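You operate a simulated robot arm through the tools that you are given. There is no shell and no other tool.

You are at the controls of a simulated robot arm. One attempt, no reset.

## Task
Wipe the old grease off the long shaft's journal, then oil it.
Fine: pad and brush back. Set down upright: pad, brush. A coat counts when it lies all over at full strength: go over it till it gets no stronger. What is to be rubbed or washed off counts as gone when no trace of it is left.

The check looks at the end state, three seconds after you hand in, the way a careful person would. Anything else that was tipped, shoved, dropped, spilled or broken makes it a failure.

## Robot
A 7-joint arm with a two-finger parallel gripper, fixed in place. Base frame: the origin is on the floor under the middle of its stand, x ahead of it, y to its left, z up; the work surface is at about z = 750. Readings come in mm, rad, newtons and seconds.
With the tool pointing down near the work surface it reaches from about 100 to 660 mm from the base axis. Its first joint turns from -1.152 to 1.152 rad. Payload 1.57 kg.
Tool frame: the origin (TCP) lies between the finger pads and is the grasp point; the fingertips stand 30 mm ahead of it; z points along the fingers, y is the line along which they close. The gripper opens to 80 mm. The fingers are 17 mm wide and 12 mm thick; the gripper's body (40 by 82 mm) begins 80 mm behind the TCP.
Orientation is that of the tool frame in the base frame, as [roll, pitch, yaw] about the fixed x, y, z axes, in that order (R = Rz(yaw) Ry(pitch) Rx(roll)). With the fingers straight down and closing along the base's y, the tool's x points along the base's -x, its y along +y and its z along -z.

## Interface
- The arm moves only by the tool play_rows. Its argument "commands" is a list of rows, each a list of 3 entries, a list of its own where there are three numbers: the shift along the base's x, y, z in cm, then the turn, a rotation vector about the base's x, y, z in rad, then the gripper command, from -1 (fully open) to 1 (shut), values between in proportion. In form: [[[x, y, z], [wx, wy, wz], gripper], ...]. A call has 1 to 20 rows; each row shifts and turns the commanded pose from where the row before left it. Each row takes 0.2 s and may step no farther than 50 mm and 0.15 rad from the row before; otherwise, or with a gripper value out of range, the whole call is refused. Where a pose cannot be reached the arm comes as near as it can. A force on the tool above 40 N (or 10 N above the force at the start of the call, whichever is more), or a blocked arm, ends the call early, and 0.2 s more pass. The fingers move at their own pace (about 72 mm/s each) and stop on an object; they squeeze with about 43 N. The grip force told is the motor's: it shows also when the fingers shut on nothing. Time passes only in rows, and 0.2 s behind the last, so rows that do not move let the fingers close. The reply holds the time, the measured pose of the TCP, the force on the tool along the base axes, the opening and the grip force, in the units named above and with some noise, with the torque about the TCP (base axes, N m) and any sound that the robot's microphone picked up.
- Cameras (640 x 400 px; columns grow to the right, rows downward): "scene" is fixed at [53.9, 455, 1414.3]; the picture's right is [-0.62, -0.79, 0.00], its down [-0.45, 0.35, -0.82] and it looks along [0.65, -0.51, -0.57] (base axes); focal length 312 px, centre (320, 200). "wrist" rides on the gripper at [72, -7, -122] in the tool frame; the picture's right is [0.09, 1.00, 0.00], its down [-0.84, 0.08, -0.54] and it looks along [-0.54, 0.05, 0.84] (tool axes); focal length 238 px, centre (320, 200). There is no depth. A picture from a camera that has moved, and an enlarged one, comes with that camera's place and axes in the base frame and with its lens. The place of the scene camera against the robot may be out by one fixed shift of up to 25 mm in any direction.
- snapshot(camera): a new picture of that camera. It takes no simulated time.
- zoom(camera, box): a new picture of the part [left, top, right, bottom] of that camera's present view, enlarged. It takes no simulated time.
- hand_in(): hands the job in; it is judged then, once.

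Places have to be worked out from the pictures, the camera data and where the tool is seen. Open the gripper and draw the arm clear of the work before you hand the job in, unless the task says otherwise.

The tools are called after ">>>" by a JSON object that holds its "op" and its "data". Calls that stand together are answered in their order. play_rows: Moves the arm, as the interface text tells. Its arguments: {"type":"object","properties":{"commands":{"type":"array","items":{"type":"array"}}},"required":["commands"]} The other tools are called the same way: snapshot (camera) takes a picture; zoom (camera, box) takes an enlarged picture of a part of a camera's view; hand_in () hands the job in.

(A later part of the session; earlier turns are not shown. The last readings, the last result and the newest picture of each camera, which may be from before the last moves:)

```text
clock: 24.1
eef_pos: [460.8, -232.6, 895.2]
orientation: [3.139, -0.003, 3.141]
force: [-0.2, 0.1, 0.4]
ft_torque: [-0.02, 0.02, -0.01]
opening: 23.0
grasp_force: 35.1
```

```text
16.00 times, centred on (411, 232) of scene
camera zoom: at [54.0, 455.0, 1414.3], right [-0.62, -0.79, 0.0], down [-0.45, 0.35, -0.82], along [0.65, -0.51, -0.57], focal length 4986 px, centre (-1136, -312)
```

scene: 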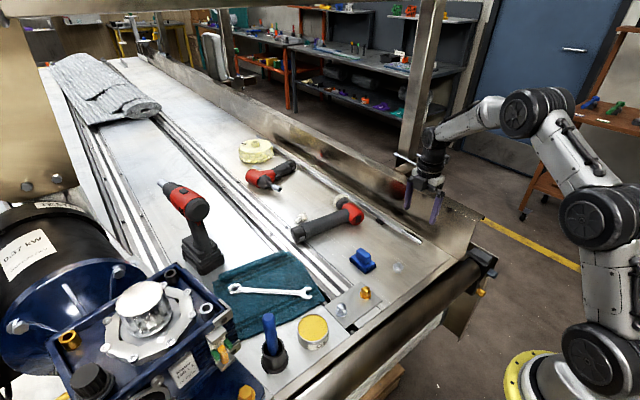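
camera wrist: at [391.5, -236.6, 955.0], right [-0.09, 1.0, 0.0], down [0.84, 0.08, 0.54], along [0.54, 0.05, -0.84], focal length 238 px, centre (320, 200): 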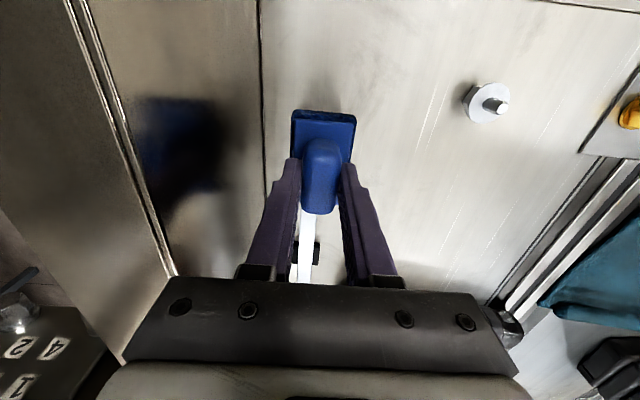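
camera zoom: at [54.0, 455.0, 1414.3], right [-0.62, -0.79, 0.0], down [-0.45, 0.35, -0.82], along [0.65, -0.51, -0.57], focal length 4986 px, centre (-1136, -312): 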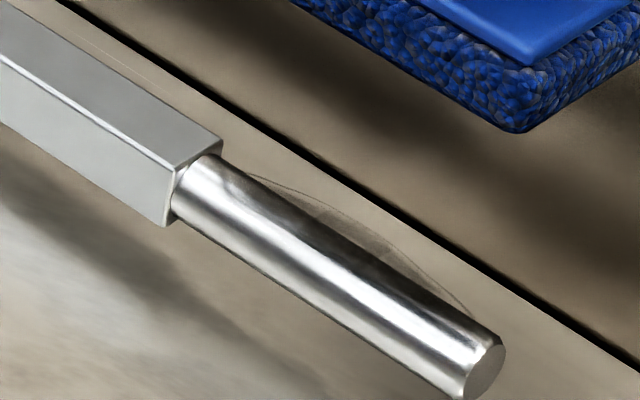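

The visible dark patch on the top has shrunk, so the pad wipes, but film remains on the wall side. I raise the pad and view the journal from above the wall side with the wrist camera.

>>> {"op": "play_rows", "data": {"commands": [[[0, 0, 4], [0, 0, 0], 1], [[0.4, -2, 4], [0, 0, 0], 1], [[0.4, -4, 0.5], [0, 0, 0], 1], [[0.2, -2.5, 0], [0, 0, 0], 1]]}}

>>> {"op": "snapshot", "data": {"camera": "wrist"}}

```text
clock: 25.1
eef_pos: [472.1, -318.7, 980.2]
orientation: [3.14, 0.0, -3.141]
force: [0.6, -0.4, -0.2]
ft_torque: [0.04, -0.04, -0.01]
opening: 22.9
grasp_force: 35.0
```

```text
taken
camera wrist: at [401.0, -323.9, 1100.5], right [-0.09, 1.0, 0.0], down [0.84, 0.08, 0.54], along [0.54, 0.05, -0.84], focal length 238 px, centre (320, 200)
```

wrist: 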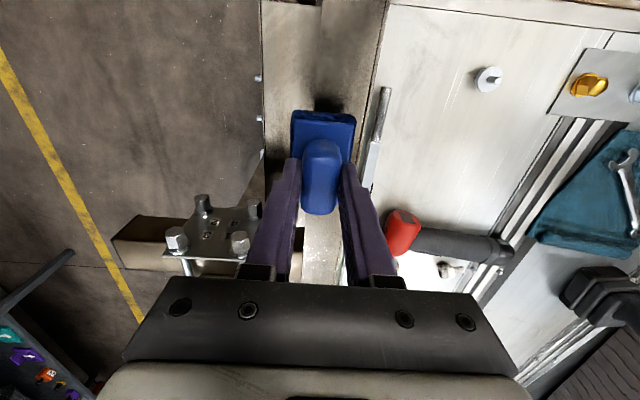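

I zoom in on the journal from this wall-side view.

>>> {"op": "zoom", "data": {"camera": "wrist", "box": [350, 80, 414, 150]}}

>>> {"op": "zoom", "data": {"camera": "scene", "box": [395, 222, 427, 242]}}

```text
5.71 times, centred on (382, 115) of wrist
camera zoom: at [401.0, -323.9, 1100.5], right [-0.09, 1.0, 0.0], down [0.84, 0.08, 0.54], along [0.54, 0.05, -0.84], focal length 1362 px, centre (-34, 686)
```

zoom: 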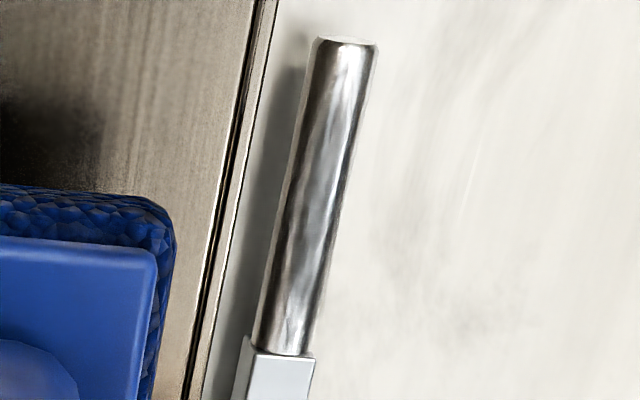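

```text
16.00 times, centred on (411, 232) of scene
camera zoom: at [53.9, 455.0, 1414.3], right [-0.62, -0.79, 0.0], down [-0.45, 0.35, -0.82], along [0.65, -0.51, -0.57], focal length 4986 px, centre (-1136, -312)
```

zoom: 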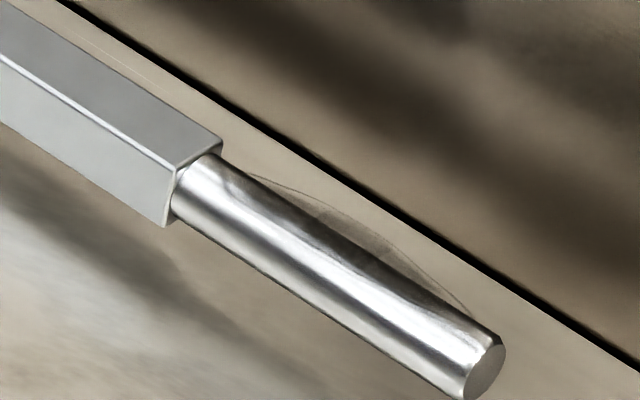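

I zoom tighter from the scene camera to judge the remaining dark band.

>>> {"op": "zoom", "data": {"camera": "scene", "box": [402, 227, 422, 240]}}

>>> {"op": "zoom", "data": {"camera": "wrist", "box": [364, 82, 400, 118]}}

>>> {"op": "zoom", "data": {"camera": "wrist", "box": [356, 110, 392, 146]}}

```text
16.00 times, centred on (412, 234) of scene
camera zoom: at [53.9, 455.0, 1414.3], right [-0.62, -0.79, 0.0], down [-0.45, 0.35, -0.82], along [0.65, -0.51, -0.57], focal length 4986 px, centre (-1152, -336)
```

zoom: 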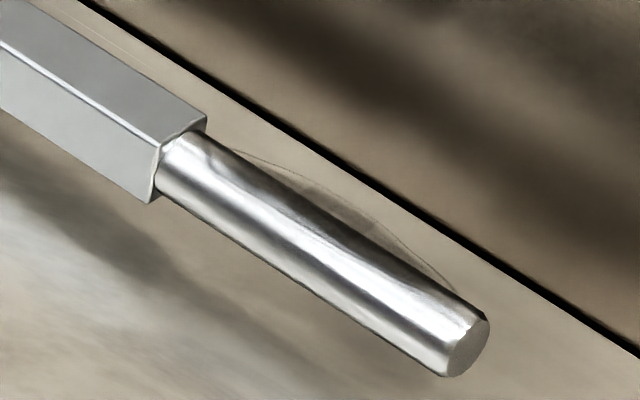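

```text
11.11 times, centred on (382, 100) of wrist
camera zoom: at [401.0, -323.9, 1100.5], right [-0.09, 1.0, 0.0], down [0.84, 0.08, 0.54], along [0.54, 0.05, -0.84], focal length 2648 px, centre (-369, 1311)
```

zoom: 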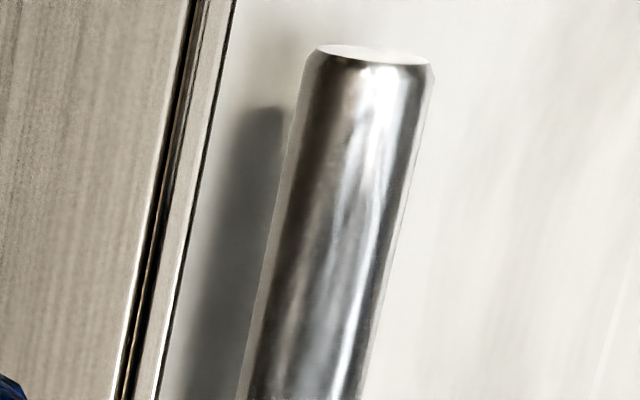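

```text
11.11 times, centred on (374, 128) of wrist
camera zoom: at [401.0, -323.9, 1100.5], right [-0.09, 1.0, 0.0], down [0.84, 0.08, 0.54], along [0.54, 0.05, -0.84], focal length 2648 px, centre (-280, 1000)
```

zoom: 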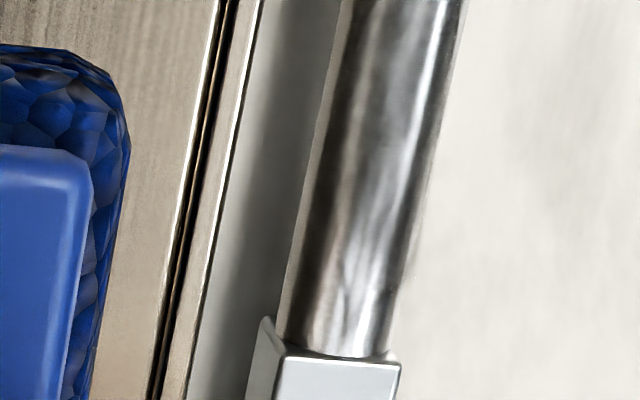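

The scene view still shows a dark band on the wall-side upper flank, while the remaining area looks like bare metal. I'll first finish the top and the near (+y) flank with this grip by rolling the pad, then regrip the pad at an angle to reach the wall side. Moving back above the journal.

>>> {"op": "play_rows", "data": {"commands": [[[-0.4, 4.2, 0], [0, 0, 0], 1], [[-0.4, 4.2, 0], [0, 0, 0], 1], [[0, 0, -4.5], [0, 0, 0], 1], [[0, 0, -4.5], [0, 0, 0], 1], [[0, 0, -4.0], [0, 0, 0], 1], [[0, 0, 0], [0, 0, 0], 1]]}}

>>> {"op": "play_rows", "data": {"commands": [[[0, 0, 0], [0, 0, 0], 1]]}}

>>> {"op": "play_rows", "data": {"commands": [[[0, 0, 0], [0, 0, 0], 1]]}}

```text
clock: 26.4
eef_pos: [465.4, -235.8, 850.2]
orientation: [-3.141, 0.0, -3.139]
force: [-0.3, -0.2, -0.5]
ft_torque: [-0.03, 0.02, 0.0]
opening: 23.0
grasp_force: 35.4
```

```text
clock: 26.9
eef_pos: [465.0, -236.2, 849.6]
orientation: [3.14, 0.0, -3.14]
force: [0.3, 0.6, -0.8]
ft_torque: [-0.01, -0.01, 0.0]
opening: 23.3
grasp_force: 35.5
```

```text
clock: 27.2
eef_pos: [464.2, -236.4, 849.4]
orientation: [3.141, -0.001, -3.14]
force: [-0.2, 0.0, -0.4]
ft_torque: [0.01, 0.01, 0.01]
opening: 23.1
grasp_force: 35.3
```

Average pose (465, -236, 850). I descend to light contact and do short lengthwise strokes at the top.

>>> {"op": "play_rows", "data": {"commands": [[[-0.3, 0.15, -1.5], [0, 0, 0], 1], [[0, 0, -0.6], [0, 0, 0], 1], [[0, 0, -0.15], [0, 0, 0], 1], [[-1.0, 0, 0], [0, 0, 0], 1], [[1.0, 0, 0], [0, 0, 0], 1], [[-1.0, 0.4, 0], [0, 0, 0], 1], [[1.0, 0.4, 0], [0, 0, 0], 1], [[-1.0, -0.4, 0], [0, 0, 0], 1], [[1.0, -0.4, 0], [0, 0, 0], 1]]}}

```text
clock: 29.2
eef_pos: [462.0, -231.1, 829.8]
orientation: [-3.141, -0.001, -3.14]
force: [0.8, 0.9, -0.5]
ft_torque: [-0.02, 0.01, 0.03]
opening: 23.0
grasp_force: 35.1
```

No contact (z reads 829.8, the arm settles with 2–3 mm error). I step down gently while reading the force.

>>> {"op": "play_rows", "data": {"commands": [[[0, -0.2, -0.15], [0, 0, 0], 1], [[0, 0, 0], [0, 0, 0], 1]]}}

>>> {"op": "play_rows", "data": {"commands": [[[0, 0, -0.1], [0, 0, 0], 1], [[0, 0, 0], [0, 0, 0], 1]]}}

>>> {"op": "play_rows", "data": {"commands": [[[0, 0, -0.1], [0, 0, 0], 1], [[0, 0, 0], [0, 0, 0], 1]]}}

```text
clock: 29.9
eef_pos: [461.2, -233.4, 828.2]
orientation: [3.141, -0.001, -3.141]
force: [-0.3, 1.0, 1.6]
ft_torque: [0.06, 0.02, 0.01]
opening: 22.7
grasp_force: 35.1
```

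```text
clock: 30.4
eef_pos: [461.3, -234.9, 828.4]
orientation: [3.14, 0.002, -3.14]
force: [1.4, 7.1, 8.6]
ft_torque: [0.31, 0.12, -0.11]
opening: 22.7
grasp_force: 34.8
```

```text
clock: 31.1
eef_pos: [461.1, -234.2, 828.3]
orientation: [-3.14, 0.003, -3.138]
force: [-3.6, 15.3, 24.4]
ft_torque: [0.72, 0.24, 0.05]
opening: 23.3
grasp_force: 35.7
```

Contact at about 24 N. I ease up 1 mm, do lengthwise strokes, then roll the pad round the near flank to about 60° and back with a bit of lengthwise motion.

>>> {"op": "play_rows", "data": {"commands": [[[0, 0, 0.08], [0, 0, 0], 1], [[-1.0, 0, 0], [0, 0, 0], 1], [[1.0, 0, 0], [0, 0, 0], 1], [[-1.0, 0, 0], [0, 0, 0], 1], [[1.0, 0, 0], [0, 0, 0], 1], [[-1.0, -0.4, 0], [0, 0, 0], 1], [[1.0, -0.4, 0], [0, 0, 0], 1], [[-1.0, 0.4, 0], [0, 0, 0], 1], [[1.0, 0.4, 0], [0, 0, 0], 1]]}}

>>> {"op": "play_rows", "data": {"commands": [[[-0.5, 0.44, -0.03], [-0.075, 0, 0], 1], [[0.5, 0.44, -0.04], [-0.075, 0, 0], 1], [[-0.5, 0.44, -0.09], [-0.075, 0, 0], 1], [[0.5, 0.43, -0.1], [-0.075, 0, 0], 1]]}}

```text
clock: 32.7
eef_pos: [458.6, -237.4, 828.6]
orientation: [3.132, -0.009, -3.138]
force: [-3.4, 2.8, 6.4]
ft_torque: [0.11, -0.05, 0.07]
opening: 22.8
grasp_force: 34.7
stopped in row 8: the force on the tool passed its limit at 45 N (the readings are from after the stop); the commanded pose is now the measured one
```

```text
clock: 33.7
eef_pos: [456.9, -221.5, 828.5]
orientation: [-2.85, -0.01, 3.141]
force: [-5.7, 2.7, 7.8]
ft_torque: [0.1, 0.0, 0.11]
opening: 23.1
grasp_force: 35.2
stopped in row 4: the force on the tool passed its limit at 42 N (the readings are from after the stop); the commanded pose is now the measured one
```

The fast reversals spike the force; I'll use slower, lighter strokes. I lift off, level the pad and look at the journal again.

>>> {"op": "play_rows", "data": {"commands": [[[0, 0.5, 3], [0, 0, 0], 1], [[0, 0.5, 4], [0.1, 0, 0], 1], [[0.5, 1, 2], [0.1, 0, 0], 1], [[0, 3, 1], [0.09, 0.01, 0], 1], [[0, 4, 0], [0, 0, 0], 1], [[0, 3, 0], [0, 0, 0], 1], [[0, 0, 0], [0, 0, 0], 1]]}}

>>> {"op": "zoom", "data": {"camera": "scene", "box": [395, 222, 427, 242]}}

>>> {"op": "snapshot", "data": {"camera": "wrist"}}

```text
clock: 35.3
eef_pos: [461.6, -102.9, 928.8]
orientation: [3.14, -0.021, -3.139]
force: [-0.2, -0.6, 0.0]
ft_torque: [0.01, 0.03, -0.02]
opening: 23.0
grasp_force: 35.3
```

```text
16.00 times, centred on (411, 232) of scene
camera zoom: at [53.9, 455.0, 1414.3], right [-0.62, -0.79, 0.0], down [-0.45, 0.35, -0.82], along [0.65, -0.51, -0.57], focal length 4986 px, centre (-1136, -312)
```

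zoom: 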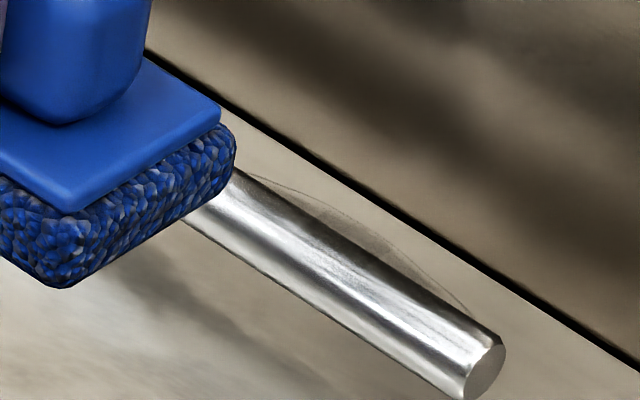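

```text
taken
camera wrist: at [393.5, -109.7, 1050.7], right [-0.09, 1.0, 0.0], down [0.85, 0.08, 0.53], along [0.52, 0.05, -0.85], focal length 238 px, centre (320, 200)
```

wrist: 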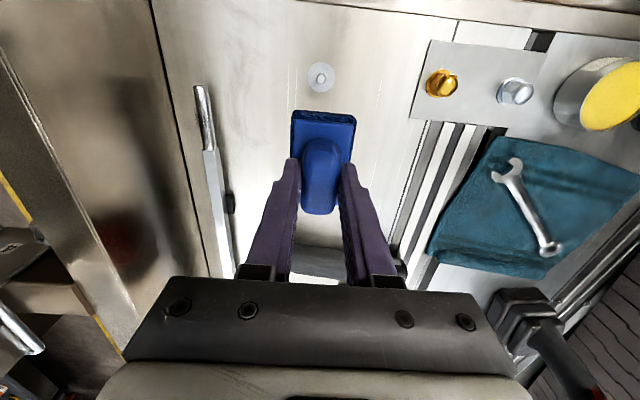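

The dark patch has become smaller; what's left hugs the wall-side flank. To reach it I need the pad gripped at an angle, so I'll set it back on its spot, and regrip its handle ends with the tool leaning. Moving over the pad's home spot and levelling.

>>> {"op": "play_rows", "data": {"commands": [[[1.1, 2.0, 0], [0, -0.01, 0], 1], [[1.1, 2.0, -1], [0, -0.01, 0], 1], [[1.06, 1.96, -2], [0, 0, 0], 1], [[0, 0, -3], [0, 0, 0], 1], [[0, 0, -3], [0, 0, 0], 1], [[0, 0, -1.5], [0, 0, 0], 1], [[0, 0, -0.8], [0, 0, 0], 1], [[0, 0, 0], [0, 0, 0], 1]]}}

>>> {"op": "play_rows", "data": {"commands": [[[0, 0, 0], [0, 0, 0], 1]]}}

```text
clock: 37.1
eef_pos: [496.7, -43.8, 813.5]
orientation: [-3.142, 0.003, -3.14]
force: [-1.0, 0.0, -1.0]
ft_torque: [-0.01, 0.03, -0.01]
opening: 22.8
grasp_force: 35.7
```

```text
clock: 37.5
eef_pos: [494.7, -43.2, 813.4]
orientation: [3.141, 0.002, -3.14]
force: [0.6, -0.1, -1.2]
ft_torque: [0.0, 0.01, 0.0]
opening: 23.0
grasp_force: 35.4
```

Right over the home spot. I lower to just touching the bench.

>>> {"op": "play_rows", "data": {"commands": [[[0, 0, -0.5], [0, 0, 0], 1], [[0, 0, -0.4], [0, 0, 0], 1], [[0, 0, 0], [0, 0, 0], 1]]}}

>>> {"op": "play_rows", "data": {"commands": [[[0, 0, -0.1], [0, 0, 0], 1], [[0, 0, 0], [0, 0, 0], 1]]}}

```text
clock: 38.3
eef_pos: [494.7, -41.2, 804.7]
orientation: [3.141, 0.001, -3.139]
force: [0.1, -0.2, -0.6]
ft_torque: [-0.01, 0.01, 0.0]
opening: 23.2
grasp_force: 35.3
```

```text
clock: 38.9
eef_pos: [495.0, -40.9, 804.6]
orientation: [3.141, 0.002, -3.14]
force: [-0.4, 0.1, -0.5]
ft_torque: [-0.02, -0.04, 0.01]
opening: 23.0
grasp_force: 35.4
```

Still free of the bench; I correct y by -2 mm and lower further in small steps.

>>> {"op": "play_rows", "data": {"commands": [[[0, -0.2, -0.1], [0, 0, 0], 1], [[0, 0, 0], [0, 0, 0], 1]]}}

>>> {"op": "play_rows", "data": {"commands": [[[0, 0, -0.1], [0, 0, 0], 1], [[0, 0, 0], [0, 0, 0], 1]]}}

>>> {"op": "play_rows", "data": {"commands": [[[0, 0, -0.1], [0, 0, 0], 1], [[0, 0, 0], [0, 0, 0], 1]]}}

```text
clock: 39.5
eef_pos: [495.3, -43.1, 803.8]
orientation: [-3.141, 0.0, -3.14]
force: [0.3, -1.1, 0.2]
ft_torque: [-0.04, -0.01, -0.01]
opening: 23.0
grasp_force: 35.6
```

```text
clock: 40.1
eef_pos: [495.6, -43.7, 802.6]
orientation: [-3.141, 0.002, -3.14]
force: [0.0, -0.1, -0.1]
ft_torque: [-0.05, -0.02, -0.01]
opening: 22.9
grasp_force: 35.5
```

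```text
clock: 40.7
eef_pos: [495.2, -43.8, 801.7]
orientation: [-3.141, 0.002, -3.14]
force: [-3.3, -1.0, 9.5]
ft_torque: [0.05, 0.51, 0.0]
opening: 22.9
grasp_force: 35.0
```

Touching the bench (about 10 N). I open the gripper and rise clear of the pad.

>>> {"op": "play_rows", "data": {"commands": [[[0, 0, 0], [0, 0, 0], -1], [[0, 0, 0], [0, 0, 0], -1], [[0, 0, 0], [0, 0, 0], -1], [[0, 0, 2], [0, 0, 0], -1], [[0, 0, 4], [0, 0, 0], -1], [[0, 0, 4], [0, 0, 0], -1], [[0, 0, 0], [0, 0, 0], -1]]}}

>>> {"op": "zoom", "data": {"camera": "wrist", "box": [260, 90, 380, 180]}}

>>> {"op": "zoom", "data": {"camera": "scene", "box": [340, 235, 390, 275]}}

>>> {"op": "zoom", "data": {"camera": "scene", "box": [395, 222, 427, 242]}}

```text
clock: 42.3
eef_pos: [496.5, -44.9, 900.8]
orientation: [-3.141, 0.0, -3.141]
force: [0.0, 0.1, 0.0]
ft_torque: [-0.01, 0.0, -0.04]
opening: 80.1
grasp_force: 0.1
```

```text
4.44 times, centred on (320, 135) of wrist
camera zoom: at [425.7, -50.4, 1021.2], right [-0.09, 1.0, 0.0], down [0.84, 0.08, 0.54], along [0.54, 0.05, -0.84], focal length 1059 px, centre (320, 489)
```

zoom: 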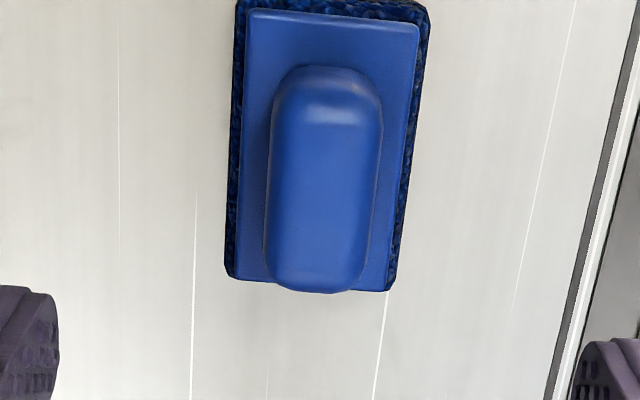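

```text
10.00 times, centred on (365, 255) of scene
camera zoom: at [53.9, 455.0, 1414.3], right [-0.62, -0.79, 0.0], down [-0.45, 0.35, -0.82], along [0.65, -0.51, -0.57], focal length 3116 px, centre (-130, -350)
```

zoom: 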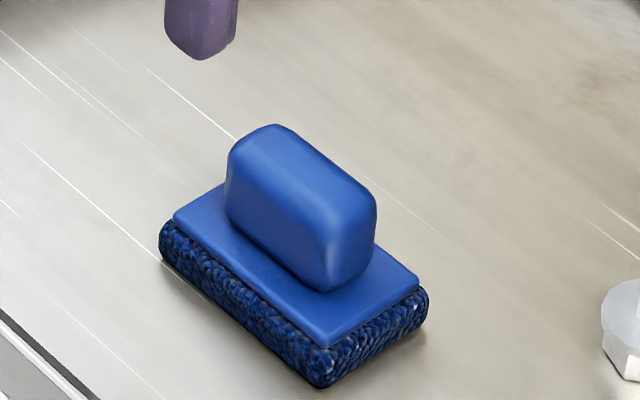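

```text
16.00 times, centred on (411, 232) of scene
camera zoom: at [53.9, 455.0, 1414.3], right [-0.62, -0.79, 0.0], down [-0.45, 0.35, -0.82], along [0.65, -0.51, -0.57], focal length 4986 px, centre (-1136, -312)
```

zoom: 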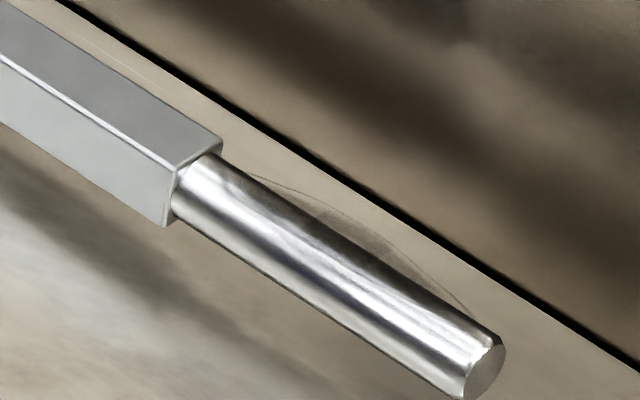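

Pad is back in place upright. With the gripper empty I take the same overhead view of the journal as at the start, to compare.

>>> {"op": "play_rows", "data": {"commands": [[[-1.6, -4.4, 1.2], [0, 0, 0], -1], [[-1.6, -4.4, 1.2], [0, 0, 0], -1], [[-1.6, -4.4, 1.2], [0, 0, 0], -1], [[-1.6, -4.4, 1.2], [0, 0, 0], -1], [[-0.2, -0.4, 0.2], [0, 0, 0], -1], [[0, 0, 0], [0, 0, 0], -1]]}}

>>> {"op": "zoom", "data": {"camera": "wrist", "box": [280, 110, 344, 150]}}

>>> {"op": "zoom", "data": {"camera": "wrist", "box": [280, 130, 344, 170]}}

```text
clock: 43.7
eef_pos: [430.7, -223.7, 951.0]
orientation: [-3.141, 0.001, -3.141]
force: [0.2, 0.1, 0.0]
ft_torque: [0.01, 0.03, -0.02]
opening: 80.3
grasp_force: 0.1
```

```text
10.00 times, centred on (312, 130) of wrist
camera zoom: at [359.7, -229.8, 1070.5], right [-0.09, 1.0, 0.0], down [0.84, 0.08, 0.54], along [0.54, 0.05, -0.84], focal length 2384 px, centre (400, 900)
```

zoom: 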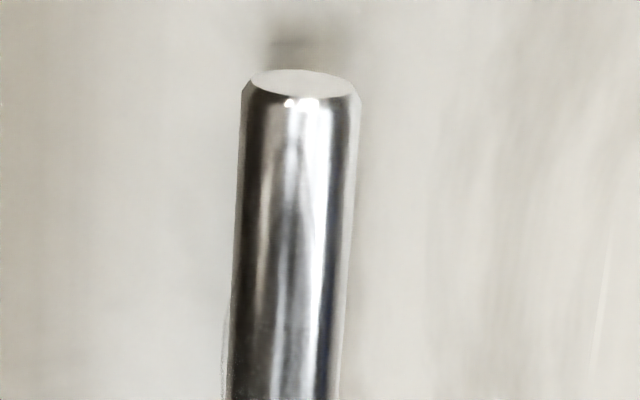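

```text
10.00 times, centred on (312, 150) of wrist
camera zoom: at [359.7, -229.8, 1070.5], right [-0.09, 1.0, 0.0], down [0.84, 0.08, 0.54], along [0.54, 0.05, -0.84], focal length 2384 px, centre (400, 700)
```

zoom: 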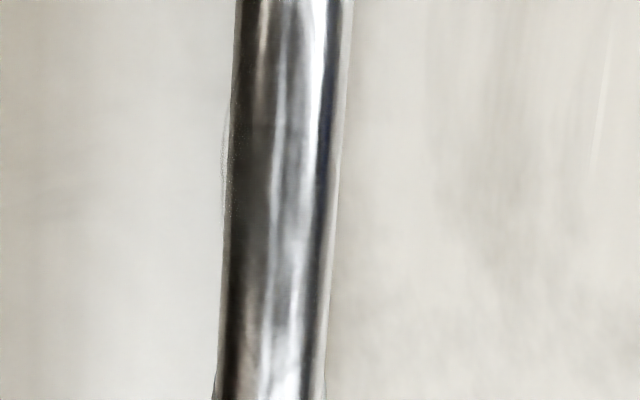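

The top now looks bare, but a thin outline of film persists at the wall-side silhouette at mid-length. I'll regrip the pad by its handle ends with the tool leaning ~65° toward +y, so that later, with the tool upright, the felt faces the wall-side flank. First I yaw +90° and lean while moving to a pre-grasp point.

>>> {"op": "play_rows", "data": {"commands": [[[0.6, 2.4, -0.2], [0, 0, 0.1428], -1], [[0.6, 2.4, -0.2], [0, 0, 0.1428], -1], [[0.6, 2.4, -0.2], [0, 0, 0.1428], -1], [[0.6, 2.4, -0.2], [0, 0, 0.1428], -1], [[0.6, 2.4, -0.2], [0, 0, 0.1428], -1], [[0.6, 2.4, -0.2], [0, 0, 0.1428], -1], [[0.6, 2.4, -0.2], [0, 0, 0.1428], -1], [[0.6, 2.4, -0.2], [0, 0, 0.1428], -1], [[0.6, 2.4, -0.2], [0, 0, 0.1428], -1], [[0.6, 2.4, -0.2], [0, 0, 0.1428], -1], [[0.6, 2.4, -0.2], [0, 0, 0.1428], -1], [[0, 0, 0], [-0.14, 0, 0], -1], [[0, 0, 0], [-0.14, 0, 0], -1], [[0, 0, 0], [-0.14, 0, 0], -1], [[0, 0, 0], [-0.14, 0, 0], -1], [[0, 0, 0], [0, 0, 0], -1]]}}

>>> {"op": "snapshot", "data": {"camera": "wrist"}}

>>> {"op": "snapshot", "data": {"camera": "scene"}}

```text
clock: 47.1
eef_pos: [496.2, 41.1, 929.3]
orientation: [3.141, -0.56, -1.57]
force: [0.5, -0.1, -0.9]
ft_torque: [0.01, 0.0, 0.02]
opening: 80.2
grasp_force: 0.0
```

```text
taken
camera wrist: at [503.1, 43.5, 1069.7], right [-1.0, -0.08, 0.05], down [-0.08, 1.0, 0.01], along [-0.05, 0.01, -1.0], focal length 238 px, centre (320, 200)
```

wrist: 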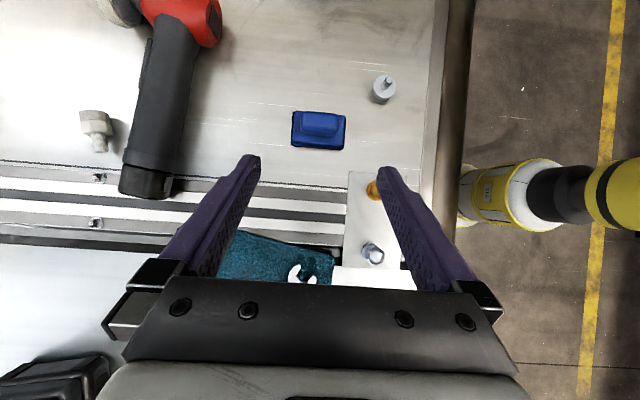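

```text
taken
```

scene: 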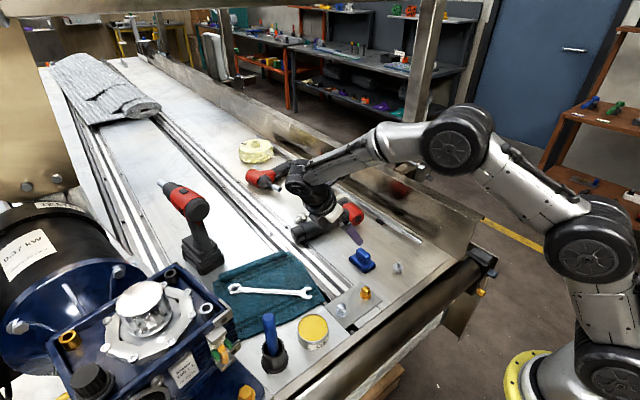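

Orientation works well. I continue leaning to about 65° and lower toward the pre-grasp height.

>>> {"op": "play_rows", "data": {"commands": [[[0, 0, -1], [-0.1435, 0, 0], -1], [[0, 0, -1], [-0.1435, 0, 0], -1], [[0, 0, -1], [-0.1435, 0, 0], -1], [[0, 0, -1], [-0.1435, 0, 0], -1], [[0, 0, -2], [0, 0, 0], -1], [[0, 0, 0], [0, 0, 0], -1]]}}

>>> {"op": "snapshot", "data": {"camera": "wrist"}}

>>> {"op": "zoom", "data": {"camera": "scene", "box": [240, 170, 420, 300]}}

```text
clock: 48.5
eef_pos: [496.8, 39.6, 870.0]
orientation: [3.14, -1.134, -1.566]
force: [0.3, 0.5, -0.2]
ft_torque: [0.01, 0.02, 0.0]
opening: 79.9
grasp_force: 0.0
```

```text
taken
camera wrist: at [504.0, 120.8, 985.1], right [-1.0, -0.04, 0.08], down [-0.08, 0.85, -0.53], along [-0.05, -0.53, -0.84], focal length 238 px, centre (320, 200)
```

wrist: 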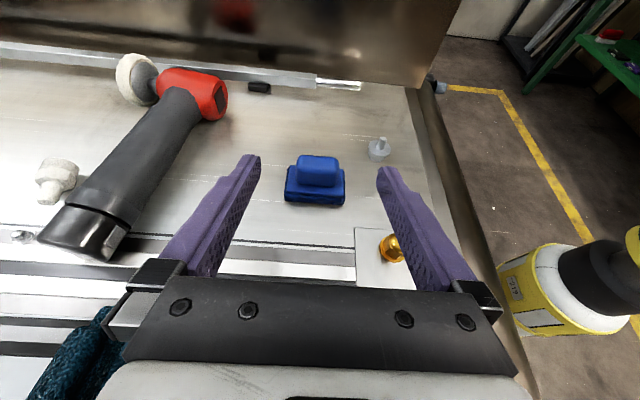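

```text
3.08 times, centred on (330, 235) of scene
camera zoom: at [53.9, 455.0, 1414.3], right [-0.62, -0.79, 0.0], down [-0.45, 0.35, -0.82], along [0.65, -0.51, -0.57], focal length 959 px, centre (289, 92)
```

zoom: 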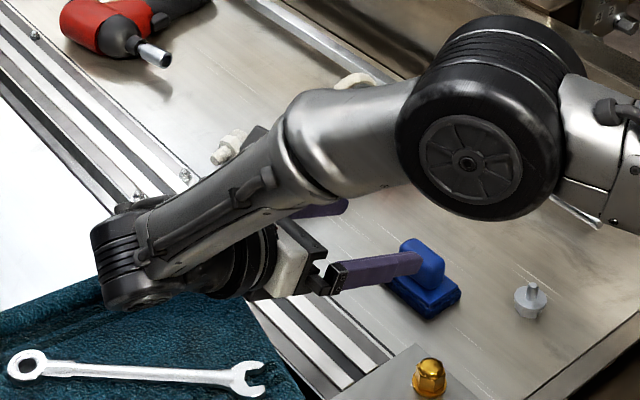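

The pad is centred in view. I lower to the approach line and then advance along the tool axis toward the handle in stages.

>>> {"op": "play_rows", "data": {"commands": [[[0, 0.1, -2.5], [0, 0, 0], -1], [[0, 0.1, -2.5], [0, 0, 0], -1], [[0, 0, -0.2], [0, 0, 0], -1], [[0, 0, 0], [0, 0, 0], -1]]}}

>>> {"op": "snapshot", "data": {"camera": "wrist"}}

>>> {"op": "snapshot", "data": {"camera": "scene"}}

```text
clock: 49.5
eef_pos: [494.7, 44.1, 818.5]
orientation: [3.138, -1.132, -1.564]
force: [0.2, -0.2, -0.3]
ft_torque: [0.0, 0.01, -0.02]
opening: 79.9
grasp_force: 0.0
```

```text
taken
camera wrist: at [502.8, 122.8, 933.4], right [-1.0, -0.04, 0.08], down [-0.08, 0.85, -0.53], along [-0.05, -0.53, -0.85], focal length 238 px, centre (320, 200)
```

wrist: 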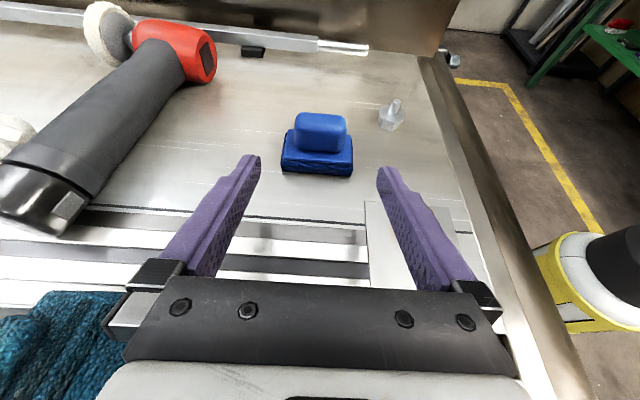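

```text
taken
```

scene: 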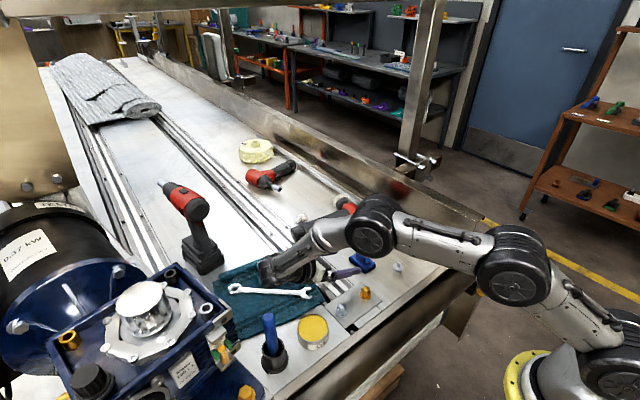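

The arm has folded lower than before; I check its clearance to the towel, wrench and bench before going on.

>>> {"op": "zoom", "data": {"camera": "scene", "box": [230, 180, 430, 320]}}

>>> {"op": "zoom", "data": {"camera": "scene", "box": [340, 170, 640, 400]}}

```text
2.86 times, centred on (330, 250) of scene
camera zoom: at [53.9, 455.0, 1414.3], right [-0.62, -0.79, 0.0], down [-0.45, 0.35, -0.82], along [0.65, -0.51, -0.57], focal length 890 px, centre (291, 57)
```

zoom: 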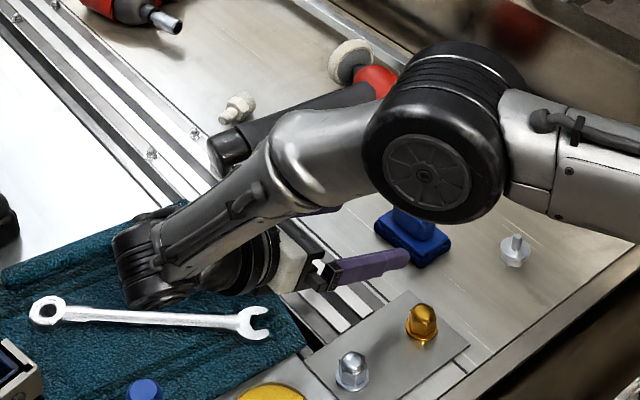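

```text
1.74 times, centred on (490, 285) of scene
camera zoom: at [53.9, 455.0, 1414.3], right [-0.62, -0.79, 0.0], down [-0.45, 0.35, -0.82], along [0.65, -0.51, -0.57], focal length 542 px, centre (24, 52)
```

zoom: 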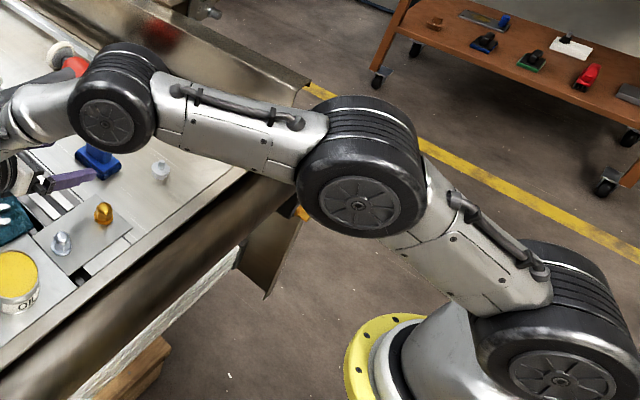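

Clearances look fine (wrist joint well above the towel). I advance along the tool axis part way and check alignment again.

>>> {"op": "play_rows", "data": {"commands": [[[0.1, -1.36, -0.63], [0, 0, 0], -1], [[0, -1.36, -0.63], [0, 0, 0], -1], [[0, -1.36, -0.63], [0, 0, 0], -1], [[0, 0, 0], [0, 0, 0], -1]]}}

>>> {"op": "snapshot", "data": {"camera": "wrist"}}

>>> {"op": "zoom", "data": {"camera": "scene", "box": [320, 220, 420, 290]}}

```text
clock: 50.5
eef_pos: [496.2, -0.2, 799.8]
orientation: [3.138, -1.133, -1.566]
force: [-0.9, 0.3, 0.1]
ft_torque: [-0.06, 0.02, -0.01]
opening: 80.0
grasp_force: 0.1
```

```text
taken
camera wrist: at [503.7, 81.0, 914.7], right [-1.0, -0.04, 0.08], down [-0.08, 0.85, -0.53], along [-0.05, -0.53, -0.85], focal length 238 px, centre (320, 200)
```

wrist: 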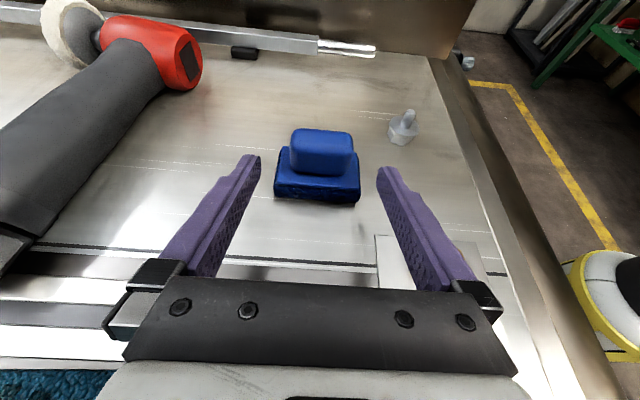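

```text
5.71 times, centred on (370, 255) of scene
camera zoom: at [53.9, 455.0, 1414.3], right [-0.62, -0.79, 0.0], down [-0.45, 0.35, -0.82], along [0.65, -0.51, -0.57], focal length 1781 px, centre (34, -114)
```

zoom: 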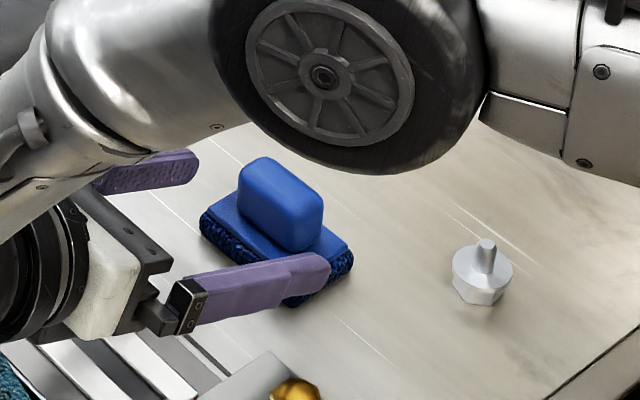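

I zoom on the pad in the wrist view to get the heights of plate and handle right before closing in.

>>> {"op": "zoom", "data": {"camera": "wrist", "box": [240, 110, 400, 220]}}

```text
3.64 times, centred on (320, 165) of wrist
camera zoom: at [503.7, 81.0, 914.7], right [-1.0, -0.04, 0.08], down [-0.08, 0.85, -0.53], along [-0.05, -0.53, -0.85], focal length 867 px, centre (320, 327)
```

zoom: 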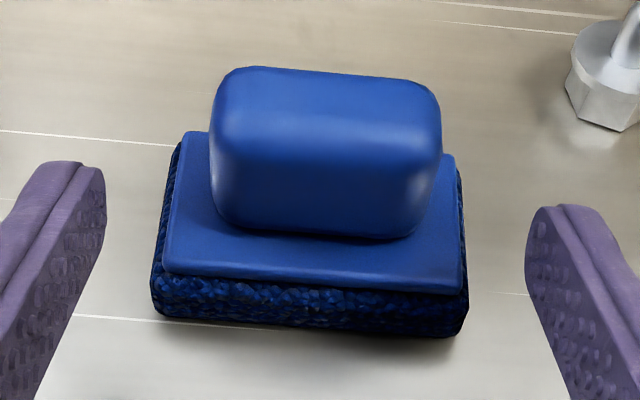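

Plate top is at z ≈ 766 and the handle spans z ≈ 766–795, about 46 mm long, centred at (496, -44). I advance the last ~22 mm and close slowly.

>>> {"op": "play_rows", "data": {"commands": [[[0, -1.0, -0.5], [0, 0, 0], -1], [[0, -1.05, -0.55], [0, 0, 0], -1], [[0, 0, 0], [0, 0, 0], -1], [[0, 0, 0], [0, 0, 0], -1]]}}

>>> {"op": "zoom", "data": {"camera": "wrist", "box": [240, 110, 400, 220]}}

>>> {"op": "zoom", "data": {"camera": "scene", "box": [330, 230, 400, 280]}}

```text
clock: 51.5
eef_pos: [495.1, -20.5, 788.2]
orientation: [3.138, -1.134, -1.568]
force: [0.8, -0.6, 0.1]
ft_torque: [-0.01, 0.0, 0.02]
opening: 79.9
grasp_force: 0.1
```

```text
3.64 times, centred on (320, 165) of wrist
camera zoom: at [502.8, 60.6, 904.0], right [-1.0, -0.04, 0.09], down [-0.08, 0.85, -0.53], along [-0.05, -0.53, -0.85], focal length 867 px, centre (320, 327)
```

zoom: 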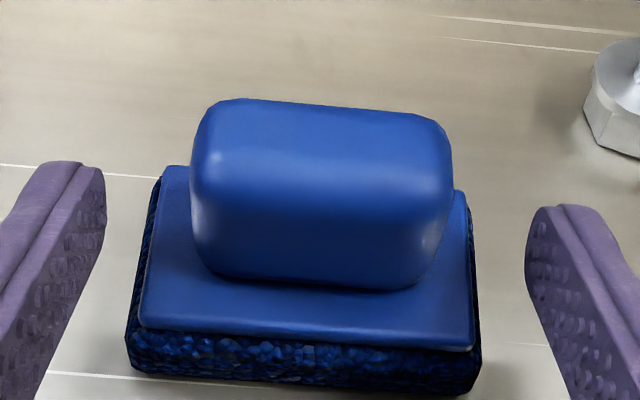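

```text
8.00 times, centred on (365, 255) of scene
camera zoom: at [53.9, 455.0, 1414.3], right [-0.62, -0.79, 0.0], down [-0.45, 0.35, -0.82], along [0.65, -0.51, -0.57], focal length 2493 px, centre (-40, -240)
```

zoom: 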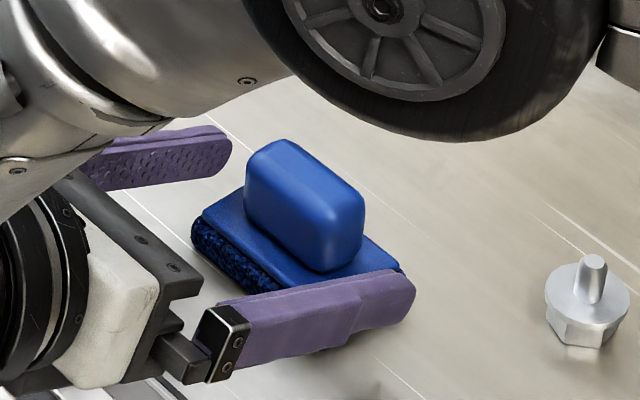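

Fingers are beside the handle ends, clear of the plate. I close.

>>> {"op": "play_rows", "data": {"commands": [[[0, 0, 0], [0, 0, 0], 0], [[0, 0, 0], [0, 0, 0], 1], [[0, 0, 0], [0, 0, 0], 1], [[0, 0, 0], [0, 0, 0], 1], [[0, 0, 0], [0, 0, 0], 1]]}}

>>> {"op": "zoom", "data": {"camera": "wrist", "box": [240, 110, 400, 220]}}

>>> {"op": "zoom", "data": {"camera": "scene", "box": [330, 230, 400, 280]}}

```text
clock: 52.7
eef_pos: [494.4, -18.6, 788.4]
orientation: [3.138, -1.132, -1.564]
force: [0.2, 0.0, -0.1]
ft_torque: [0.0, -0.04, 0.01]
opening: 68.7
grasp_force: 42.6
```

```text
3.64 times, centred on (320, 165) of wrist
camera zoom: at [502.8, 60.7, 904.1], right [-1.0, -0.04, 0.09], down [-0.08, 0.85, -0.53], along [-0.05, -0.53, -0.85], focal length 867 px, centre (320, 327)
```

zoom: 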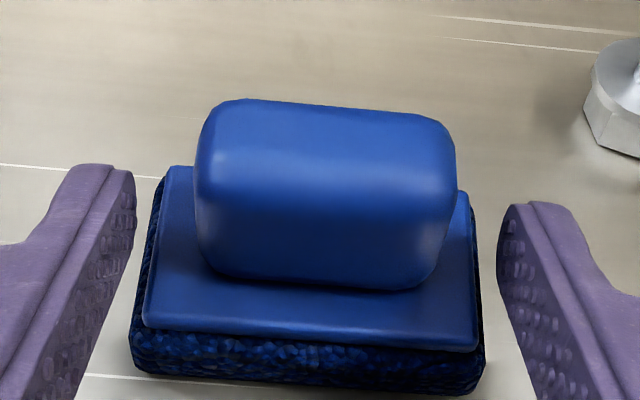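

```text
8.00 times, centred on (365, 255) of scene
camera zoom: at [53.9, 455.0, 1414.3], right [-0.62, -0.79, 0.0], down [-0.45, 0.35, -0.82], along [0.65, -0.51, -0.57], focal length 2493 px, centre (-40, -240)
```

zoom: 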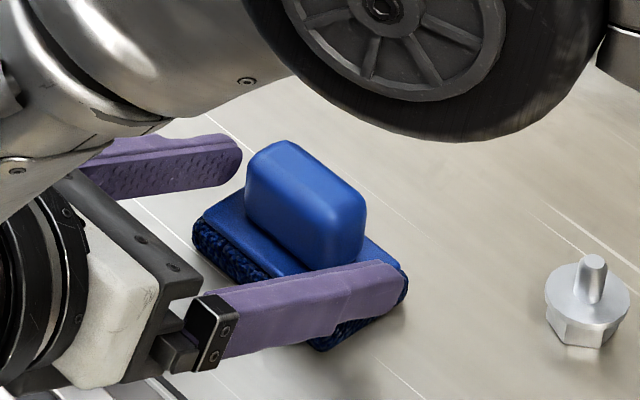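

The fingers stopped on the felt ends (68.7 mm), so I'm a few mm too low. I reopen, raise by 6 mm and try again.

>>> {"op": "play_rows", "data": {"commands": [[[0, 0, 0], [0, 0, 0], -1], [[0, 0, 0], [0, 0, 0], -1], [[0, 0, 0.6], [0, 0, 0], -1], [[0, 0, 0], [0, 0, 0], -1], [[0, 0, 0], [0, 0, 0], 0.2], [[0, 0, 0], [0, 0, 0], 1], [[0, 0, 0], [0, 0, 0], 1], [[0, 0, 0], [0, 0, 0], 1], [[0, 0, 0], [0, 0, 0], 1]]}}

>>> {"op": "zoom", "data": {"camera": "wrist", "box": [240, 110, 400, 220]}}

>>> {"op": "zoom", "data": {"camera": "scene", "box": [330, 230, 400, 280]}}

```text
clock: 54.7
eef_pos: [495.3, -18.1, 794.0]
orientation: [3.139, -1.133, -1.568]
force: [-1.5, -0.8, 2.4]
ft_torque: [-0.03, -0.04, -0.02]
opening: 44.9
grasp_force: 43.4
```

```text
3.64 times, centred on (320, 165) of wrist
camera zoom: at [503.4, 61.2, 910.1], right [-1.0, -0.04, 0.08], down [-0.08, 0.85, -0.53], along [-0.05, -0.53, -0.85], focal length 867 px, centre (320, 327)
```

zoom: 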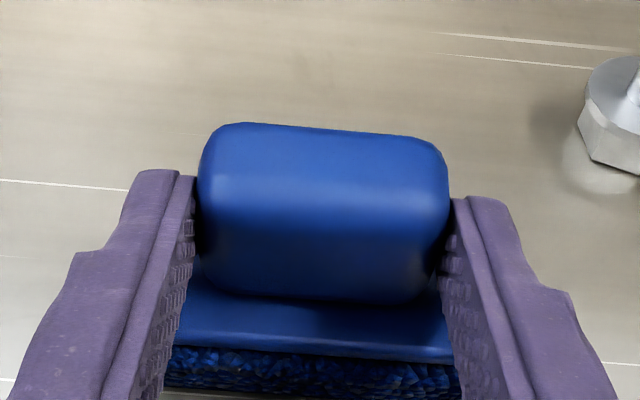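

```text
8.00 times, centred on (365, 255) of scene
camera zoom: at [53.9, 455.0, 1414.3], right [-0.62, -0.79, 0.0], down [-0.45, 0.35, -0.82], along [0.65, -0.51, -0.57], focal length 2493 px, centre (-40, -240)
```

zoom: 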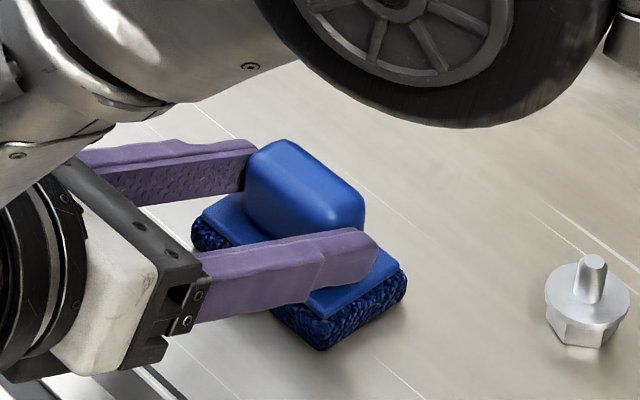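

It grips the handle ends (44.9 mm) but only with the very tips. I reopen, advance 6 mm along the tool axis and grip again for a firmer hold.

>>> {"op": "play_rows", "data": {"commands": [[[0, 0, 0], [0, 0, 0], 0.0], [[0, 0, 0], [0, 0, 0], 0.0], [[0, -0.55, -0.15], [0, 0, 0], 0.0], [[0, 0, 0], [0, 0, 0], 0.0], [[0, 0, 0], [0, 0, 0], 1], [[0, 0, 0], [0, 0, 0], 1], [[0, 0, 0], [0, 0, 0], 1], [[0, 0, 0], [0, 0, 0], 1]]}}

>>> {"op": "zoom", "data": {"camera": "wrist", "box": [240, 110, 400, 220]}}

>>> {"op": "zoom", "data": {"camera": "scene", "box": [330, 230, 400, 280]}}

```text
clock: 56.5
eef_pos: [496.4, -24.1, 795.7]
orientation: [-3.138, -1.134, -1.572]
force: [1.9, 7.6, 14.1]
ft_torque: [-0.13, -0.01, 0.06]
opening: 45.1
grasp_force: 43.3
```

```text
3.64 times, centred on (320, 165) of wrist
camera zoom: at [503.9, 56.4, 909.9], right [-1.0, -0.04, 0.08], down [-0.08, 0.85, -0.53], along [-0.05, -0.53, -0.85], focal length 867 px, centre (320, 327)
```

zoom: 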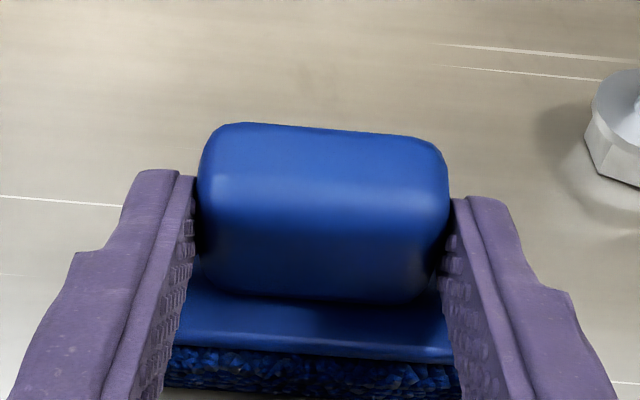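

```text
8.00 times, centred on (365, 255) of scene
camera zoom: at [53.8, 455.2, 1414.2], right [-0.62, -0.79, 0.0], down [-0.45, 0.35, -0.82], along [0.65, -0.51, -0.57], focal length 2493 px, centre (-40, -240)
```

zoom: 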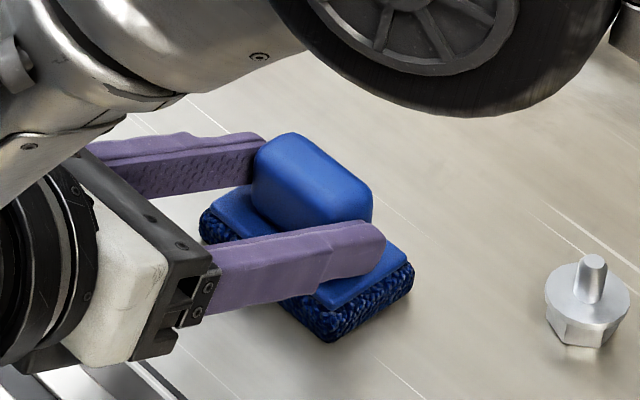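

The command 0.0 only equals 40 mm, so it never opened and dragged the pad 6 mm instead. I open properly to 60 mm, advance 6 mm, and close.

>>> {"op": "play_rows", "data": {"commands": [[[0, 0, 0], [0, 0, 0], -0.5], [[0, 0, 0], [0, 0, 0], -0.5], [[0, 0, 0], [0, 0, 0], -0.5]]}}

>>> {"op": "zoom", "data": {"camera": "scene", "box": [330, 230, 400, 280]}}

>>> {"op": "zoom", "data": {"camera": "wrist", "box": [240, 110, 400, 220]}}

```text
clock: 57.3
eef_pos: [495.9, -24.2, 794.1]
orientation: [3.137, -1.134, -1.565]
force: [0.3, 0.0, 0.3]
ft_torque: [-0.01, 0.02, -0.01]
opening: 60.0
grasp_force: 0.2
```

```text
8.00 times, centred on (365, 255) of scene
camera zoom: at [53.9, 455.0, 1414.3], right [-0.62, -0.79, 0.0], down [-0.45, 0.35, -0.82], along [0.65, -0.51, -0.57], focal length 2493 px, centre (-40, -240)
```

zoom: 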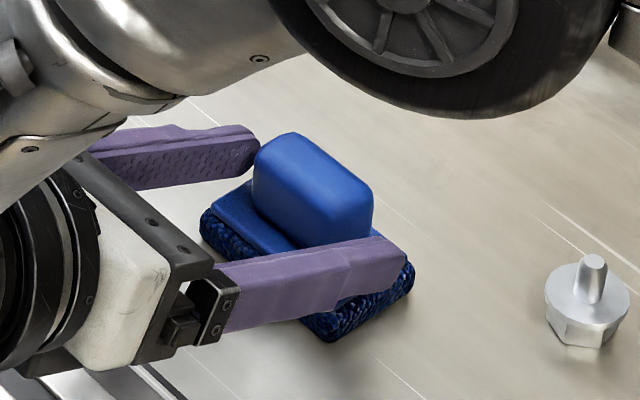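

```text
3.64 times, centred on (320, 165) of wrist
camera zoom: at [503.4, 55.9, 908.6], right [-1.0, -0.04, 0.09], down [-0.08, 0.85, -0.53], along [-0.05, -0.53, -0.85], focal length 867 px, centre (320, 327)
```

zoom: 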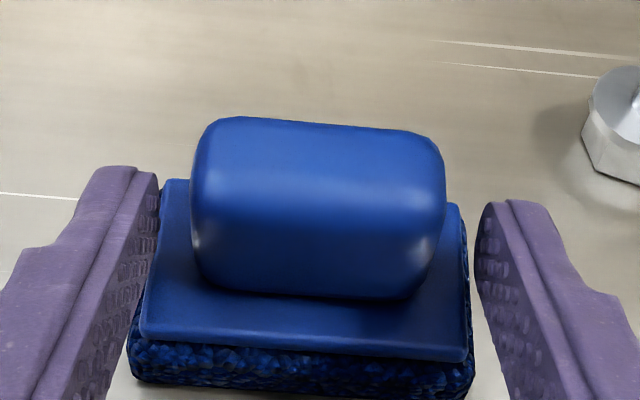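

Open now at 60 mm with the pad resting flat. I advance 6 mm and close.

>>> {"op": "play_rows", "data": {"commands": [[[0, -0.6, -0.2], [0, 0, 0], -0.5], [[0, 0, 0], [0, 0, 0], -0.5], [[0, 0, 0], [0, 0, 0], 1], [[0, 0, 0], [0, 0, 0], 1], [[0, 0, 0], [0, 0, 0], 1], [[0, 0, 0], [0, 0, 0], 1]]}}

>>> {"op": "zoom", "data": {"camera": "wrist", "box": [240, 110, 400, 220]}}

>>> {"op": "zoom", "data": {"camera": "scene", "box": [330, 230, 400, 280]}}

```text
clock: 58.7
eef_pos: [496.2, -30.6, 792.0]
orientation: [3.136, -1.132, -1.566]
force: [-0.1, 0.6, -0.6]
ft_torque: [0.03, -0.01, 0.0]
opening: 44.9
grasp_force: 42.6
```

```text
3.64 times, centred on (320, 165) of wrist
camera zoom: at [504.2, 50.0, 906.9], right [-1.0, -0.04, 0.08], down [-0.08, 0.85, -0.53], along [-0.05, -0.53, -0.85], focal length 867 px, centre (320, 327)
```

zoom: 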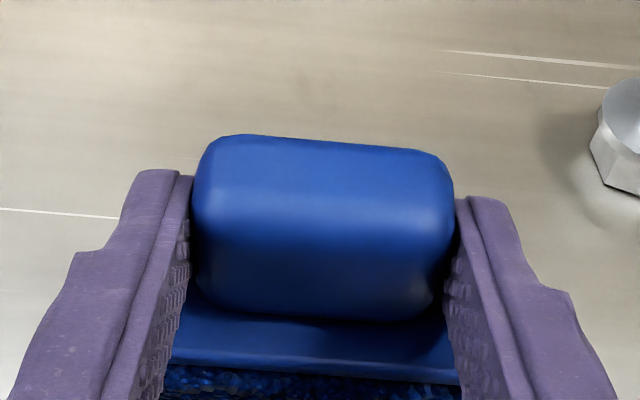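

```text
8.00 times, centred on (365, 255) of scene
camera zoom: at [54.0, 455.0, 1414.3], right [-0.62, -0.79, 0.0], down [-0.45, 0.35, -0.82], along [0.65, -0.51, -0.57], focal length 2493 px, centre (-40, -240)
```

zoom: 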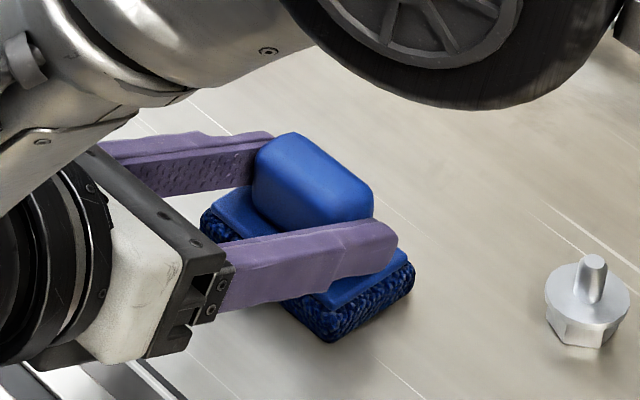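

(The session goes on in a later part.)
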